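You operate a simulated robot arm through the tools that you are given. There is no shell and no other tool. Be economical: measure what you need, move in short steps, check, and stop when the job is done.

Carry out the task below with a simulated robot arm. There is one attempt and no reset: what you move stays moved.

TASK
Take the orange bridge and put it on the green card.

The check looks at the end state, three seconds after you hand in, the way a careful person would. Anything else that was tipped, shoved, dropped, spilled or broken makes it a failure.

THE ROBOT
A 6-joint arm with a two-finger parallel gripper, fixed in place. Base frame: the origin is at the foot of the arm, x ahead of it, y to its left, z up; the work surface is at about z = 0.8. Units: m, degrees, N and s.
With the tool pointing down near the work surface it reaches from about 0.26 to 0.68 m from the base axis. Its first joint turns from -66.0 to 66.0 degrees. Payload 2.9 kg.
The TCP is the grasp point between the finger pads, 0.03 m short of the fingertips. In the tool frame z runs along the fingers and y along their closing line. The gripper opens to 0.11 m. The fingers are 0.02 m wide and 0.01 m thick; the gripper's body (0.048 by 0.112 m) begins 0.055 m behind the TCP.
Orientation is told as [roll, pitch, yaw] about the base's x, y, z axes, in that order, counted from this pose: with the fingers straight down and closing along the base's y, the tool's x points along the base's -x, its y along +y and its z along -z.

THE INTERFACE
- The arm moves only by the tool step_arm. Its argument "steps" is a list of rows, each a list of 6 numbers: the shift along the tool's x, y, z in units of 20 mm (1.0 is 20 mm), then the turn, a rotation vector about the tool's x, y, z in units of 4 degrees (1.0 is 4 degrees). In form: [[tx, ty, tz, wx, wy, wz], ...]. A call has 1 to 12 rows; each row shifts and turns the commanded pose from where the row before left it, along the tool's axes as they then stand. "hand" is the gripper command, from -1 (shut) to 1 (fully open), values between in proportion, set as the call begins (left out, the last holds). A call with a number of a shift or a turn outside -1 to 1 is refused whole. A row lasts 0.2 s, in which the tool goes at most 0.05 m and 8.6 degrees; a call with a longer step from one row to the next is refused whole, and so is a gripper value outside its range. Where a pose cannot be reached the arm comes as near as it can. A force on the tool above 40 N (or 10 N above the force at the start of the call, whichever is more), or a blocked arm, ends the call early, and 0.2 s more pass. The fingers move at their own pace (about 0.108 m/s each) and stop on an object; they squeeze with about 43 N. The grip force told is the motor's: it shows also when the fingers shut on nothing. Time passes only in rows, and 0.2 s behind the last, so rows that do not move let the fingers close. The reply holds the time, the measured pose of the TCP, the force on the tool along the base axes, the opening and the grip force, in the units named above and with some noise, and new pictures: "show" is both (left out), scene, wrist or none.
- Cameras (640 x 400 px; columns grow to the right, rows downward): "scene" is fixed at [0.0669, 0.4419, 1.3884]; the picture's right is [-0.69, -0.73, 0.00], its down [-0.41, 0.38, -0.83] and it looks along [0.60, -0.57, -0.56] (base axes); focal length 312 px, centre (320, 200). "wrist" rides on the gripper at [-0.036, 0, -0.057] in the tool frame; the picture's right is [0.00, -1.00, 0.00], its down [0.97, 0.00, -0.24] and it looks along [0.24, 0.00, 0.97] (tool axes); focal length 218 px, centre (320, 200). There is no depth. A picture from a camera that has moved, and an enlarged one, comes with that camera's place and axes in the base frame and with its lens. The place of the scene camera against the robot may be out by one fixed shift of up to 0.018 m in any direction.
- zoom(camera, box): a new picture of the part [left, top, right, bottom] of that camera's present view, enlarged. The clock stands still meanwhile.
- job_done(): hands the job in; it is judged then, once.

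Go step by step. Nothing tells you positions but the pictures and the camera data: compare them with the known pose of the tool, close in by small moves and look again before you grip or let go. The budget is 90 turns and 150 pictures, counting those below and the enlarged ones. Unless the task says otherwise, let go and move clear before handing in, and close with one line.

The tools are called as name(argument=value, ...) on one line, values as JSON. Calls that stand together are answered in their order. step_arm: Moves the arm, as the interface text tells. Its arguments: {"type":"object","properties":{"steps":{"type":"array"},"hand":{"type":"number"},"show":{"type":"string","enum":["both","scene","wrist","none"]}},"required":["steps"]} The other tools are called the same way: zoom (camera, box) takes an enlarged picture of a part of a camera's view; job_done () hands the job in.

At the start:

```text
clock: 0.0
position: [0.4171, 0.0826, 1.0294]
tool_rot: [0.0, 0.0, 0.0]
ft_force: [-0.2, 0.2, -0.7]
width: 0.11
gripper_force: 0.2
```

scene: 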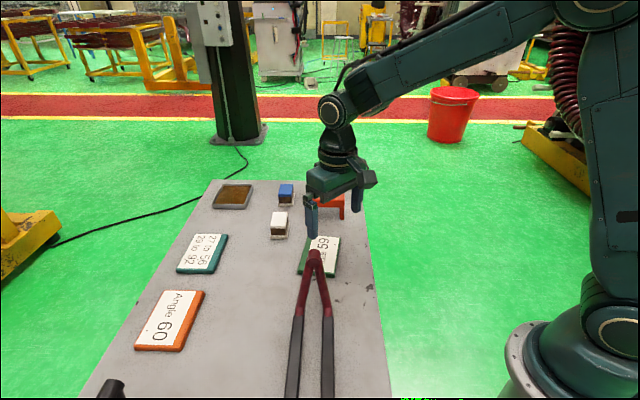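
wrist: 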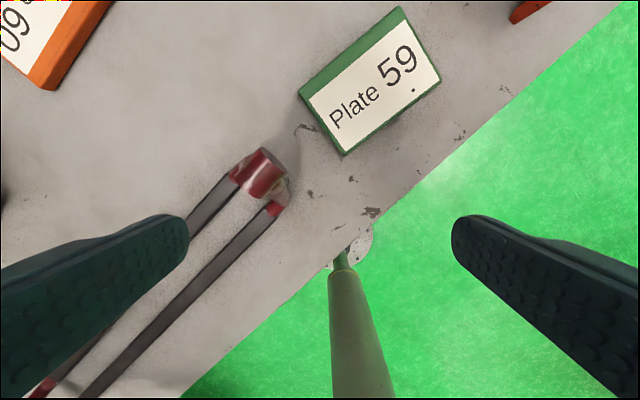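

I see the orange bridge behind the gripper and a green-edged card ("Plate 59") near it; the tongs/cutter lie close to the card. I'll zoom in for detail.

zoom(camera="scene", box=[220, 160, 400, 290])

zoom(camera="wrist", box=[200, 0, 640, 275])

```text
3.08 times, centred on (310, 225) of scene
camera zoom: at [0.0669, 0.4419, 1.3884], right [-0.69, -0.73, 0.0], down [-0.41, 0.38, -0.83], along [0.6, -0.57, -0.56], focal length 959 px, centre (351, 123)
```

zoom: 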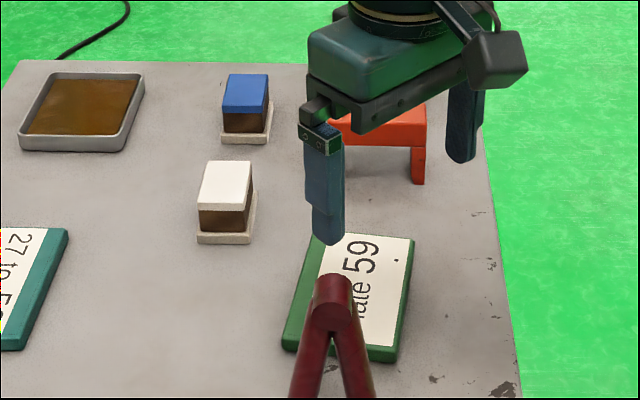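

```text
1.45 times, centred on (420, 138) of wrist
camera zoom: at [0.4527, 0.0823, 1.087], right [0.0, -1.0, 0.0], down [-0.97, 0.0, 0.24], along [-0.24, 0.0, -0.97], focal length 318 px, centre (174, 291)
```

zoom: 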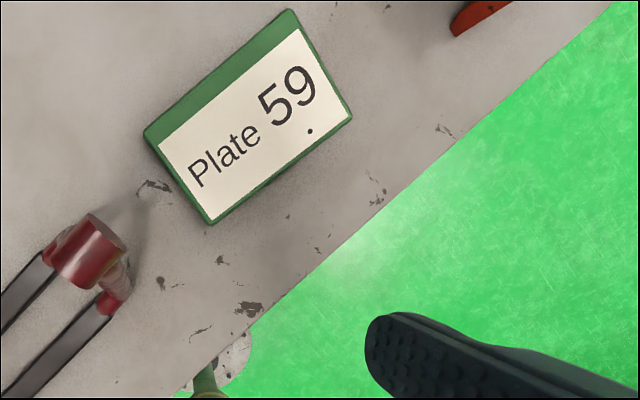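

The card is at about (0.526, 0.025), and the bridge is around (0.60, -0.12). I'm moving up and over to view the bridge.

step_arm(steps=[[-0.6, -1, -0.2, 0, 0, 0], [-0.6, -1, -0.2, 0, 0, 0], [-0.6, -1, -0.2, 0, 0, 0], [-0.6, -1, -0.2, 0, 0, 0], [-0.6, -1, -0.2, 0, 0, 0], [-0.6, -1, 0, 0, 0, 0], [-0.6, -1, 0, 0, 0, 0], [-0.6, -1, 0, 0, 0, 0]])

```text
clock: 1.8
position: [0.5145, -0.0775, 1.0503]
tool_rot: [0.0, 0.0, -0.1]
ft_force: [0.4, -0.5, 0.3]
width: 0.11
gripper_force: 0.0
camera wrist: at [0.5495, -0.077, 1.1072], right [0.0, -1.0, 0.0], down [-0.97, 0.0, 0.24], along [-0.24, 0.0, -0.97], focal length 218 px, centre (320, 200)
```

scene: 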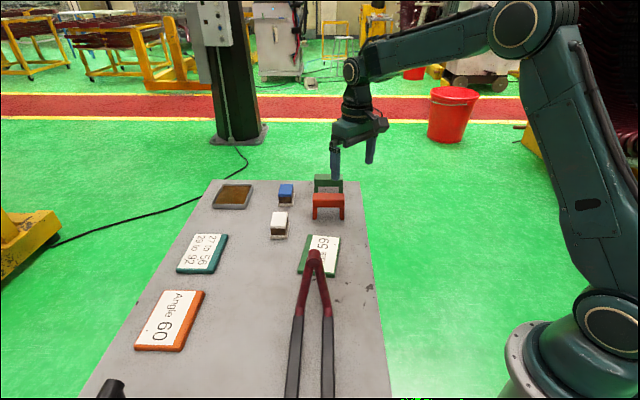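
wrist: 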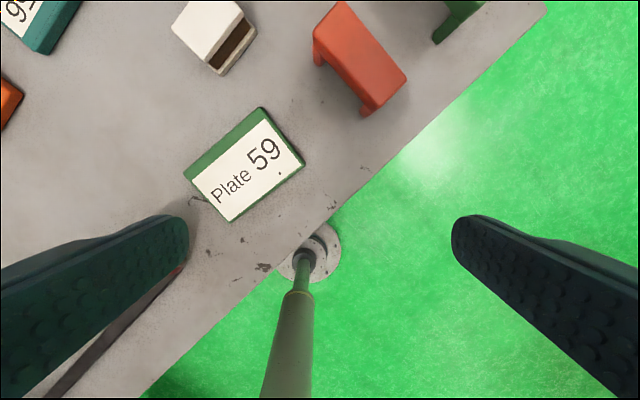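

There is also a green bridge behind the orange one. I'll zoom in to get corners.

zoom(camera="scene", box=[260, 165, 370, 285])

zoom(camera="wrist", box=[170, 0, 510, 230])

```text
3.33 times, centred on (315, 225) of scene
camera zoom: at [0.0669, 0.4419, 1.3884], right [-0.69, -0.73, 0.0], down [-0.41, 0.38, -0.83], along [0.6, -0.57, -0.56], focal length 1039 px, centre (337, 117)
```

zoom: 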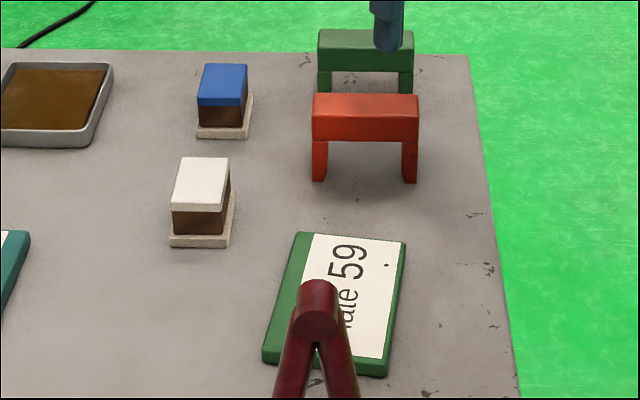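

```text
1.74 times, centred on (340, 115) of wrist
camera zoom: at [0.5495, -0.077, 1.1072], right [0.0, -1.0, 0.0], down [-0.97, 0.0, 0.24], along [-0.24, 0.0, -0.97], focal length 380 px, centre (285, 348)
```

zoom: 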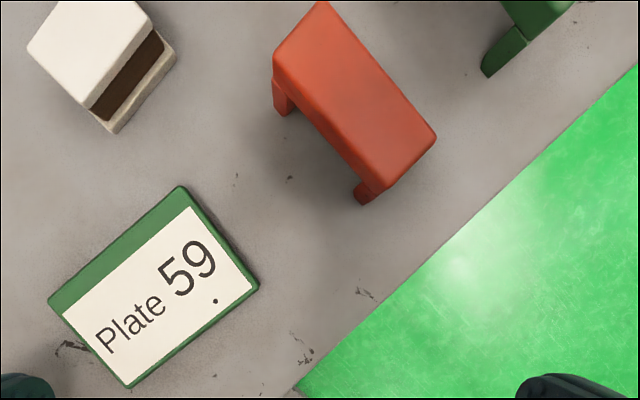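

The bridge centre comes out at about (0.63, -0.116), its long axis at about 48°, with its top near z = 0.87. I'll yaw the tool by +48° so the fingers close across the beam.

step_arm(steps=[[0, 0, 0, 0, 0, -1], [0, 0, 0, 0, 0, -1], [0, 0, 0, 0, 0, -1], [0, 0, 0, 0, 0, -1], [0, 0, 0, 0, 0, -1], [0, 0, 0, 0, 0, -1], [0, 0, 0, 0, 0, -1], [0, 0, 0, 0, 0, -1], [0, 0, 0, 0, 0, -1], [0, 0, 0, 0, 0, -1], [0, 0, 0, 0, 0, -1], [0, 0, 0, 0, 0, -1]], show="none")

```text
clock: 4.4
position: [0.5135, -0.0783, 1.0495]
tool_rot: [0.0, 0.0, 48.1]
ft_force: [0.4, 0.7, -0.1]
width: 0.1102
gripper_force: 0.1
```

Now moving over the bridge at z≈0.97 for a look.

step_arm(steps=[[-0.355, -0.8, 0.57, 0, 0, 0], [-0.355, -0.8, 0.57, 0, 0, 0], [-0.355, -0.8, 0.57, 0, 0, 0], [-0.355, -0.8, 0.57, 0, 0, 0], [-0.355, -0.8, 0.57, 0, 0, 0], [-0.355, -0.8, 0.57, 0, 0, 0], [-0.355, -0.8, 0.57, 0, 0, 0]])

```text
clock: 6.0
position: [0.6305, -0.117, 0.9689]
tool_rot: [0.0, 0.0, 48.1]
ft_force: [-0.4, 0.7, 0.3]
width: 0.1102
gripper_force: 0.1
camera wrist: at [0.6545, -0.0886, 1.0263], right [0.74, -0.67, 0.0], down [-0.65, -0.72, 0.24], along [-0.16, -0.18, -0.97], focal length 218 px, centre (320, 200)
```

scene: 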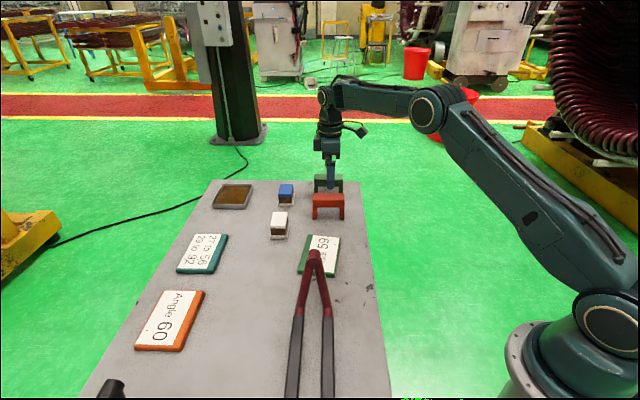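
wrist: 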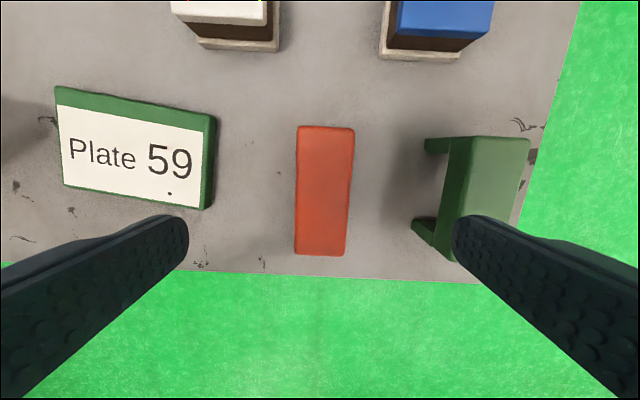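

The bridge is nearly centred between the fingers, turned about 2.7° off. I'll correct that and descend partway.

step_arm(steps=[[-0.27, -0.06, 0, 0, 0, 0.67], [0, 0, 0.75, 0, 0, 0], [0, 0, 0.75, 0, 0, 0], [0, 0, 0.75, 0, 0, 0], [0, 0, 0.75, 0, 0, 0]])

zoom(camera="scene", box=[280, 130, 380, 230])

```text
clock: 7.2
position: [0.6347, -0.1149, 0.9105]
tool_rot: [0.0, 0.0, 45.2]
ft_force: [-0.5, 0.3, 0.0]
width: 0.1099
gripper_force: 0.0
camera wrist: at [0.6591, -0.0889, 0.9663], right [0.71, -0.7, 0.0], down [-0.68, -0.69, 0.24], along [-0.17, -0.17, -0.97], focal length 218 px, centre (320, 200)
```

scene: 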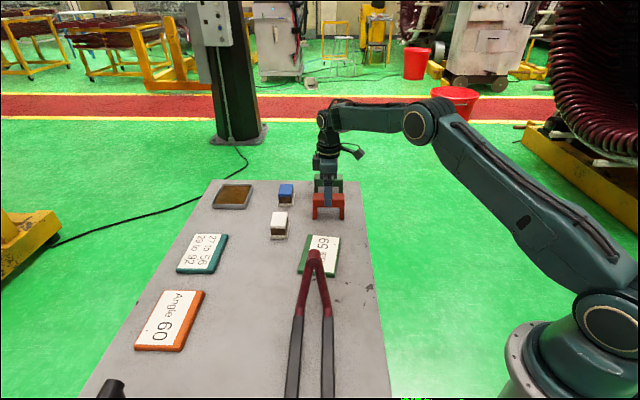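
wrist: 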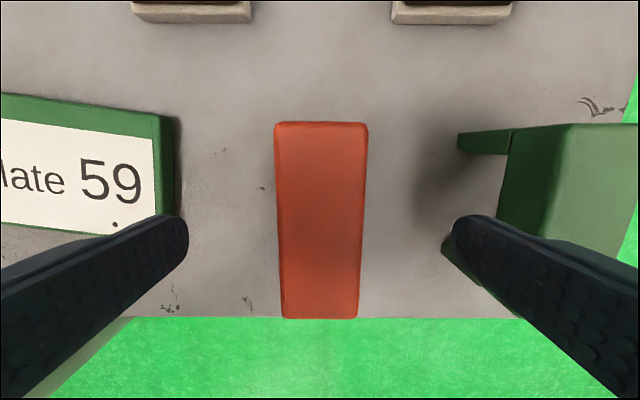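

```text
4.00 times, centred on (330, 180) of scene
camera zoom: at [0.0669, 0.4419, 1.3884], right [-0.69, -0.73, 0.0], down [-0.41, 0.38, -0.83], along [0.6, -0.57, -0.56], focal length 1247 px, centre (280, 280)
```

zoom: 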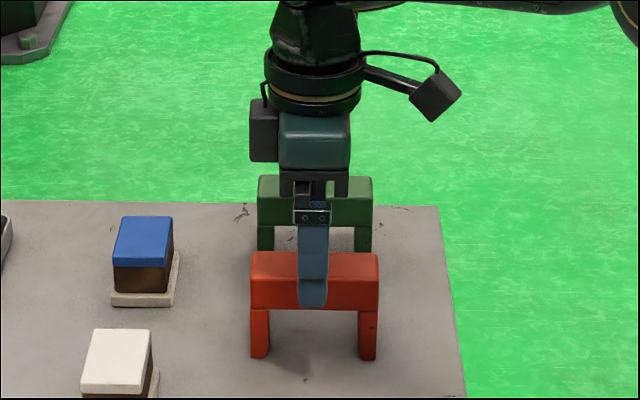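

Alignment is good and the green bridge is clear of the finger. Descending to grasp height and closing.

step_arm(steps=[[0, 0, 0.6, 0, 0, 0], [0, 0, 0.6, 0, 0, 0], [0, 0, 0.6, 0, 0, 0], [0, 0, 0.6, 0, 0, 0]])

zoom(camera="scene", box=[280, 130, 380, 230])

```text
clock: 8.2
position: [0.6341, -0.1136, 0.8631]
tool_rot: [0.1, 0.0, 45.4]
ft_force: [0.3, 0.5, 0.0]
width: 0.1098
gripper_force: 0.1
camera wrist: at [0.6587, -0.0875, 0.9182], right [0.71, -0.7, 0.0], down [-0.68, -0.69, 0.24], along [-0.17, -0.17, -0.97], focal length 218 px, centre (320, 200)
```

scene: 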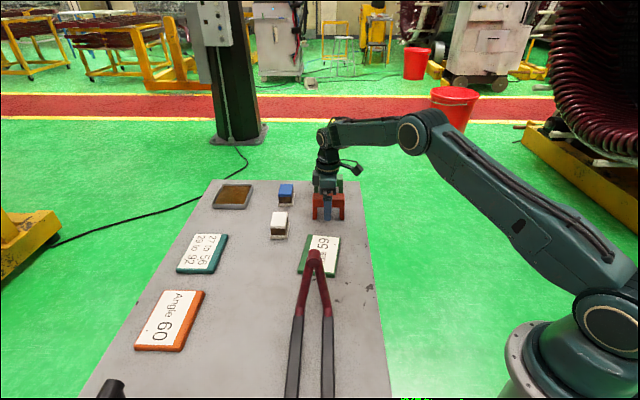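
wrist: 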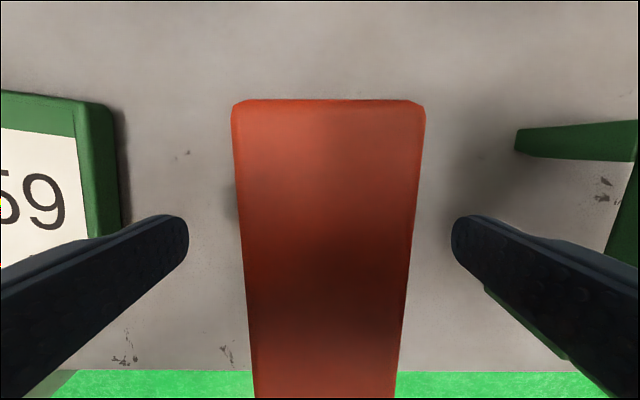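

```text
4.00 times, centred on (330, 180) of scene
camera zoom: at [0.0669, 0.4419, 1.3884], right [-0.69, -0.73, 0.0], down [-0.41, 0.38, -0.83], along [0.6, -0.57, -0.56], focal length 1247 px, centre (280, 280)
```

zoom: 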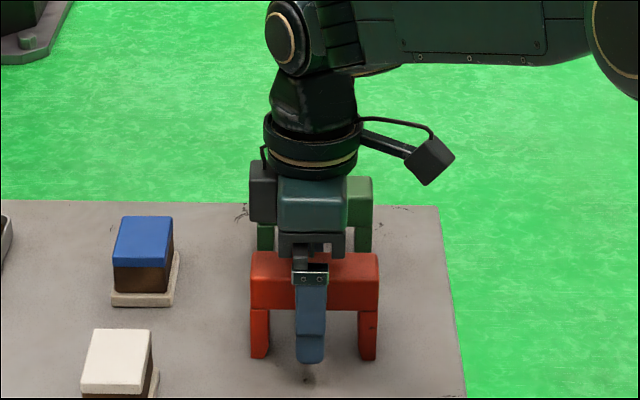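

The fingers straddle the beam. Closing now.

step_arm(steps=[[0, 0, 0, 0, 0, 0], [0, 0, 0, 0, 0, 0], [0, 0, 0, 0, 0, 0], [0, 0, 0, 0, 0, 0]], hand=-1, show="wrist")

```text
clock: 9.2
position: [0.6335, -0.1136, 0.8604]
tool_rot: [0.0, -0.1, 45.3]
ft_force: [1.2, -0.4, 0.4]
width: 0.0398
gripper_force: 43.0
camera wrist: at [0.6588, -0.0875, 0.9183], right [0.71, -0.7, 0.0], down [-0.68, -0.69, 0.24], along [-0.17, -0.17, -0.97], focal length 218 px, centre (320, 200)
```

wrist: 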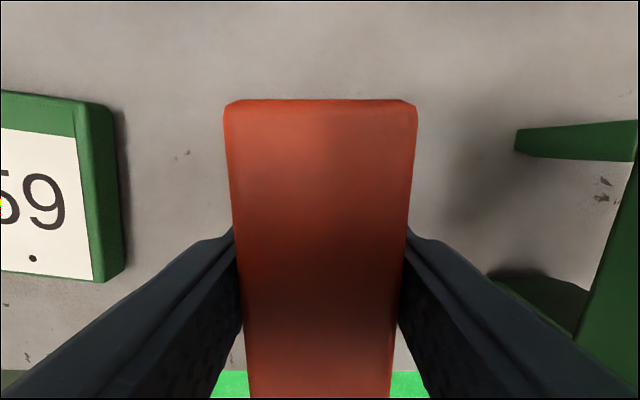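

The beam is gripped at 0.040 m. Lifting straight up.

step_arm(steps=[[0, 0, -0.5, 0, 0, 0], [0, 0, -0.9, 0, 0, 0], [0, 0, -0.9, 0, 0, 0], [0, 0, -0.9, 0, 0, 0], [0, 0, -0.9, 0, 0, 0], [0, 0, -0.9, 0, 0, 0], [0, 0, -0.9, 0, 0, 0]])

```text
clock: 10.8
position: [0.6342, -0.1121, 0.98]
tool_rot: [0.0, -0.1, 45.4]
ft_force: [-0.1, -0.6, -3.3]
width: 0.0397
gripper_force: 42.6
camera wrist: at [0.658, -0.0859, 1.036], right [0.71, -0.7, 0.0], down [-0.68, -0.69, 0.24], along [-0.17, -0.17, -0.97], focal length 218 px, centre (320, 200)
```

scene: 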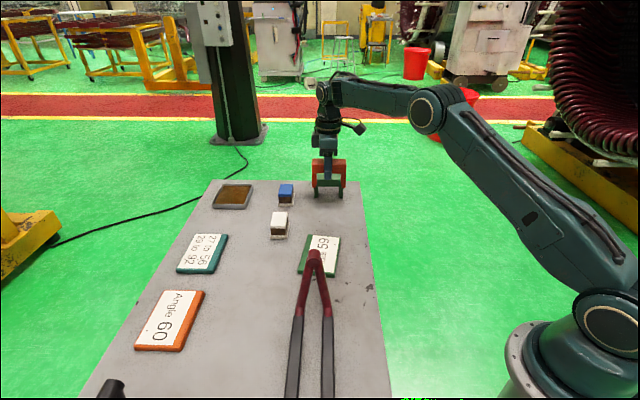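
wrist: 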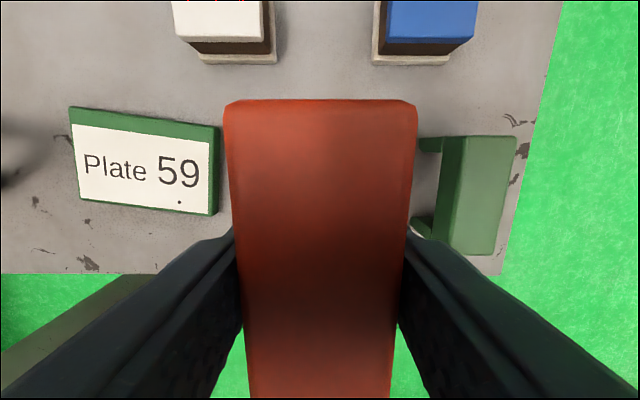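

The bridge is held firmly. A refined estimate puts the card centre at about (0.518, 0.0265), with its long axis at about -52°. Translating above it first.

step_arm(steps=[[-0.084, 0.9, 0, 0, 0, 0], [-0.084, 0.9, 0, 0, 0, 0], [-0.084, 0.9, 0, 0, 0, 0], [-0.084, 0.9, 0, 0, 0, 0], [-0.084, 0.9, 0, 0, 0, 0], [-0.084, 0.9, 0, 0, 0, 0], [-0.084, 0.9, 0, 0, 0, 0], [-0.084, 0.9, 0, 0, 0, 0], [-0.084, 0.9, 0, 0, 0, 0], [-0.084, 0.9, 0, 0, 0, 0]])

```text
clock: 13.0
position: [0.5192, 0.0253, 0.9796]
tool_rot: [-0.1, 0.0, 45.3]
ft_force: [-0.7, 1.0, -2.5]
width: 0.0395
gripper_force: 43.1
camera wrist: at [0.5434, 0.0523, 1.0363], right [0.71, -0.7, 0.0], down [-0.68, -0.69, 0.24], along [-0.17, -0.17, -0.97], focal length 218 px, centre (320, 200)
```

scene: 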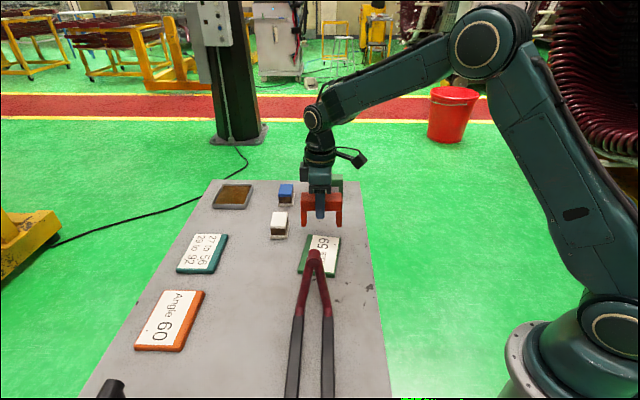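
wrist: 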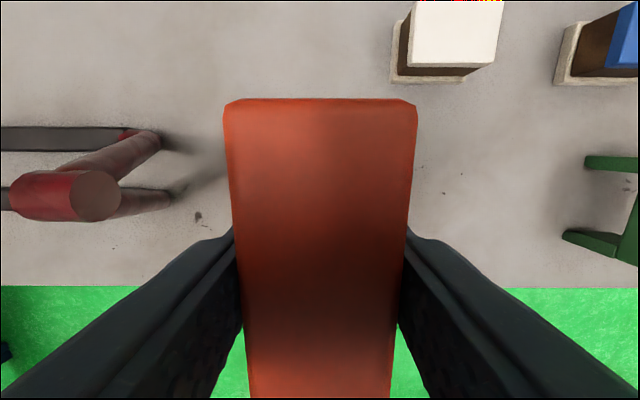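

Positioned over the card; the A-shaped tool is about 0.12 m away, clear. Rotating the tool by about -97°.

step_arm(steps=[[0, 0, 0, 0, 0, 1], [0, 0, 0, 0, 0, 1], [0, 0, 0, 0, 0, 1], [0, 0, 0, 0, 0, 1], [0, 0, 0, 0, 0, 1], [0, 0, 0, 0, 0, 1], [0, 0, 0, 0, 0, 1], [0, 0, 0, 0, 0, 1], [0, 0, 0, 0, 0, 1], [0, 0, 0, 0, 0, 1], [0, 0, 0, 0, 0, 1], [0, 0, 0, 0, 0, 1]], show="none")

step_arm(steps=[[0, 0, 0, 0, 0, 1], [0, 0, 0, 0, 0, 1], [0, 0, 0, 0, 0, 1], [0, 0, 0, 0, 0, 1], [0, 0, 0, 0, 0, 1], [0, 0, 0, 0, 0, 1], [0, 0, 0, 0, 0, 1], [0, 0, 0, 0, 0, 1], [0, 0, 0, 0, 0, 1], [0, 0, 0, 0, 0, 1], [0, 0, 0, 0, 0, 1], [0, 0, 0, 0, 0, 1]])

zoom(camera="scene", box=[250, 150, 390, 290])

```text
clock: 15.6
position: [0.5188, 0.0255, 0.9802]
tool_rot: [0.0, -0.1, -2.8]
ft_force: [0.6, 0.6, -2.3]
width: 0.0394
gripper_force: 43.1
```

```text
clock: 18.2
position: [0.5178, 0.0259, 0.9797]
tool_rot: [0.0, 0.0, -50.7]
ft_force: [0.6, -0.3, -0.9]
width: 0.0396
gripper_force: 42.8
camera wrist: at [0.5401, -0.0013, 1.0371], right [-0.77, -0.63, 0.0], down [-0.61, 0.75, 0.24], along [-0.15, 0.19, -0.97], focal length 218 px, centre (320, 200)
```

scene: 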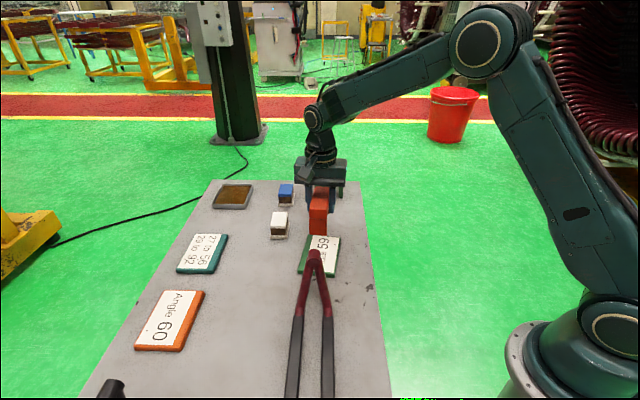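
wrist: 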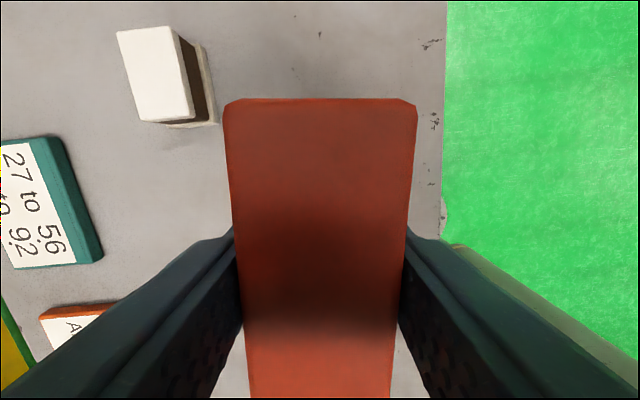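

```text
2.86 times, centred on (320, 220) of scene
camera zoom: at [0.067, 0.4419, 1.3884], right [-0.69, -0.73, 0.0], down [-0.41, 0.38, -0.83], along [0.6, -0.57, -0.56], focal length 891 px, centre (320, 143)
```

zoom: 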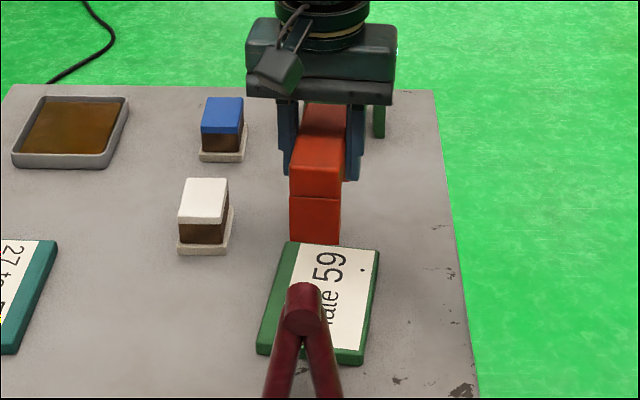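

The scene view, allowing for the camera shift, shows the bridge aligned over the card. Descending to just above it.

step_arm(steps=[[0, 0, 0.5, 0, 0, 0.25], [0, 0, 0.8, 0, 0, 0], [0, 0, 0.8, 0, 0, 0], [0, 0, 0.8, 0, 0, 0], [0, 0, 0.8, 0, 0, 0], [0, 0, 0.5, 0, 0, 0]])

zoom(camera="scene", box=[270, 190, 370, 290])

```text
clock: 19.6
position: [0.5173, 0.0268, 0.897]
tool_rot: [0.0, 0.0, -51.6]
ft_force: [-1.2, 1.8, -2.6]
width: 0.0397
gripper_force: 42.9
camera wrist: at [0.5389, -0.0019, 0.9531], right [-0.78, -0.62, 0.0], down [-0.6, 0.76, 0.24], along [-0.15, 0.19, -0.97], focal length 218 px, centre (320, 200)
```

scene: 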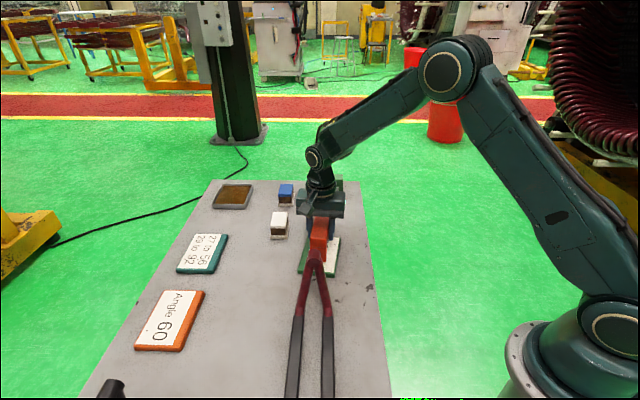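
wrist: 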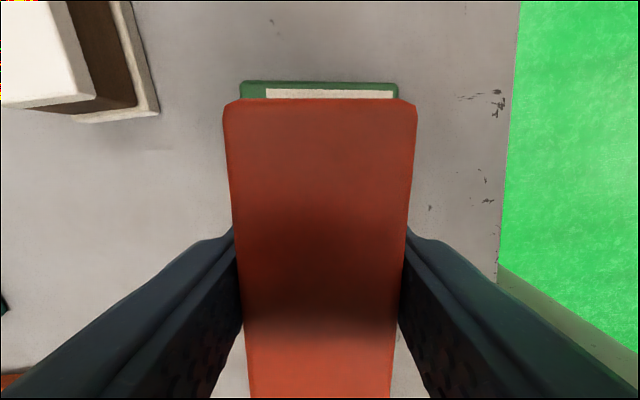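

```text
4.00 times, centred on (320, 240) of scene
camera zoom: at [0.067, 0.4419, 1.3884], right [-0.69, -0.73, 0.0], down [-0.41, 0.38, -0.83], along [0.6, -0.57, -0.56], focal length 1247 px, centre (320, 40)
```

zoom: 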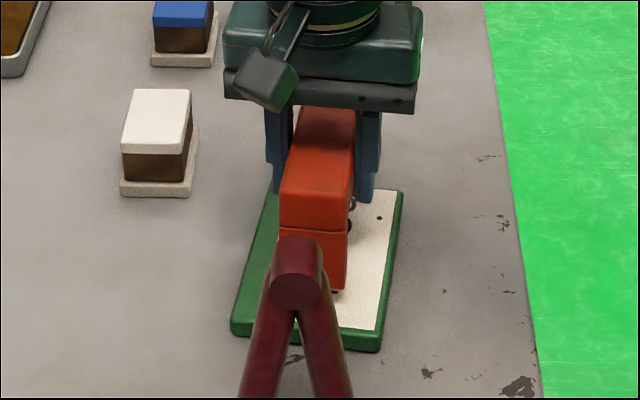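

The wrist view shows the card edge centred on and parallel to the bridge. Lowering carefully.

step_arm(steps=[[0, 0, 0.5, 0, 0, 0], [0, 0, 0.3, 0, 0, 0], [0, 0, 0.1, 0, 0, 0], [0, 0, 0.1, 0, 0, 0], [0, 0, 0, 0, 0, 0]], show="none")

zoom(camera="scene", box=[290, 200, 360, 285])

```text
clock: 20.8
position: [0.5179, 0.0239, 0.8777]
tool_rot: [-0.1, 0.0, -51.7]
ft_force: [-4.1, -0.6, 9.1]
width: 0.0397
gripper_force: 43.2
```

```text
4.71 times, centred on (325, 242) of scene
camera zoom: at [0.0667, 0.4419, 1.3885], right [-0.69, -0.73, 0.0], down [-0.4, 0.38, -0.83], along [0.6, -0.57, -0.56], focal length 1467 px, centre (296, 0)
```

zoom: 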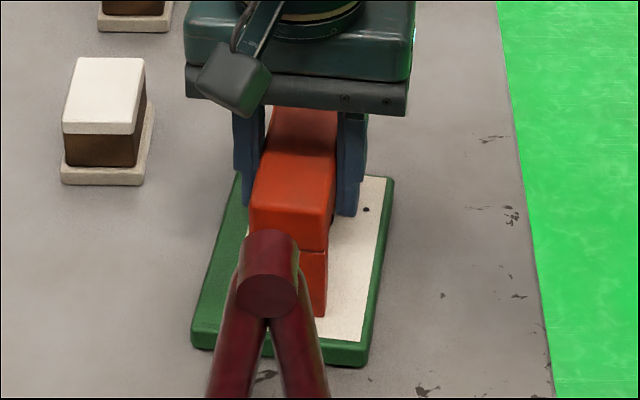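

Contact is felt (about +12 N change), so the bridge sits on the card. Opening the fingers.

step_arm(steps=[[0, 0, 0, 0, 0, 0], [0, 0, 0, 0, 0, 0], [0, 0, 0, 0, 0, 0]], hand=0.6)

```text
clock: 21.6
position: [0.518, 0.0261, 0.8766]
tool_rot: [-0.1, 0.0, -51.6]
ft_force: [0.2, 0.6, -0.3]
width: 0.0879
gripper_force: 0.0
camera wrist: at [0.5399, -0.0027, 0.9335], right [-0.78, -0.62, 0.0], down [-0.6, 0.76, 0.24], along [-0.15, 0.19, -0.97], focal length 218 px, centre (320, 200)
```

scene: 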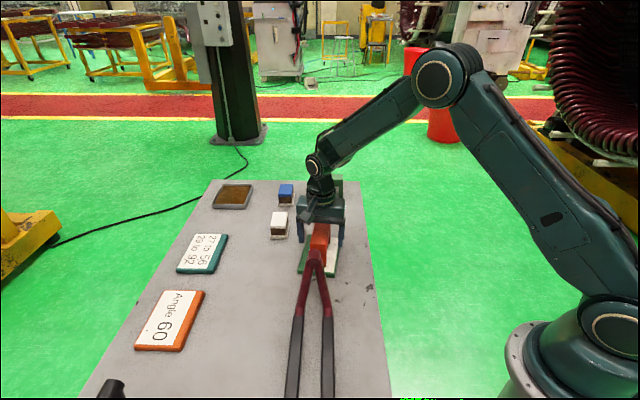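
wrist: 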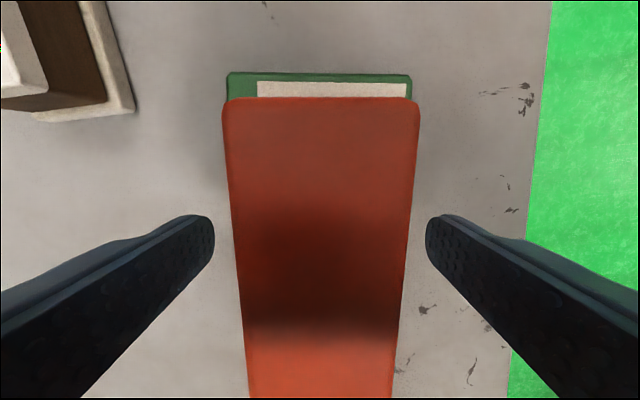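

Released, and the bridge stands still. Raising straight up and clear.

step_arm(steps=[[0, 0, -0.5, 0, 0, 0], [0, 0, -0.8, 0, 0, 0], [0, 0, -1, 0, 0, 0], [0, 0, -1, 0, 0, 0], [0, 0, -1, 0, 0, 0], [0, 0, -1, 0, 0, 0], [0, 0, -1, 0, 0, 0], [0, 0, -1, 0, 0, 0]])

zoom(camera="scene", box=[260, 160, 380, 285])

```text
clock: 23.4
position: [0.5191, 0.0254, 1.022]
tool_rot: [-0.1, -0.1, -51.7]
ft_force: [-1.0, -0.4, 0.2]
width: 0.088
gripper_force: 0.0
camera wrist: at [0.5402, -0.0023, 1.0788], right [-0.78, -0.62, 0.0], down [-0.6, 0.76, 0.24], along [-0.15, 0.19, -0.97], focal length 218 px, centre (320, 200)
```

scene: 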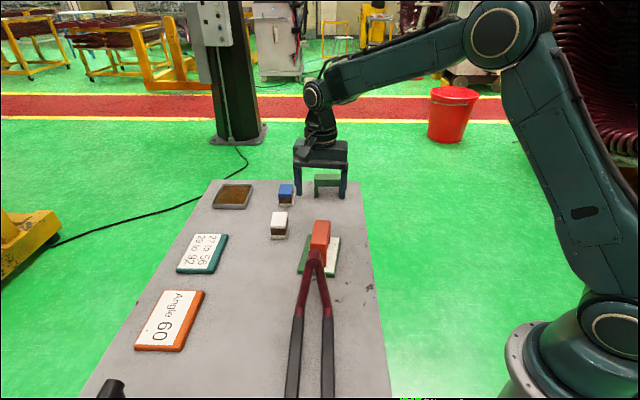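
wrist: 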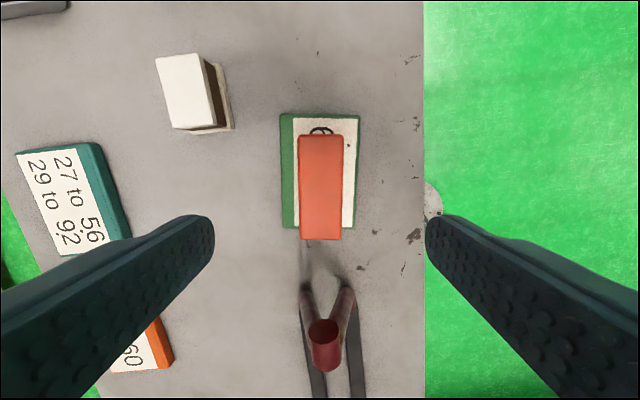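

```text
3.20 times, centred on (320, 222) of scene
camera zoom: at [0.0669, 0.4419, 1.3884], right [-0.69, -0.73, 0.0], down [-0.41, 0.38, -0.83], along [0.6, -0.57, -0.56], focal length 998 px, centre (320, 128)
```

zoom: 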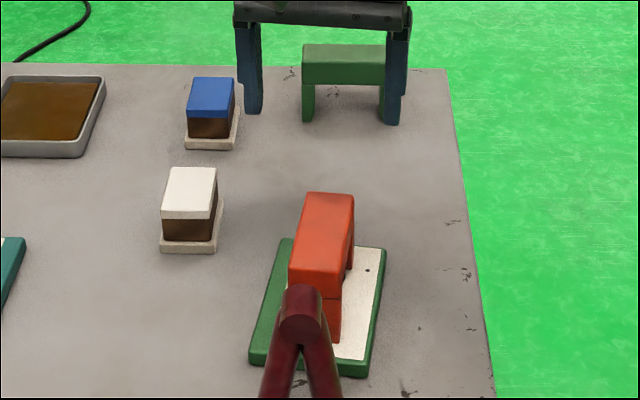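

The orange bridge stands on the green card with about 2 cm or more to spare at its ends, and nothing else has moved. The gripper is clear, so I'm handing in.

job_done()

```text
The job is handed in.
```

The orange bridge is standing on the green card, released with the gripper clear, and the job is handed in.
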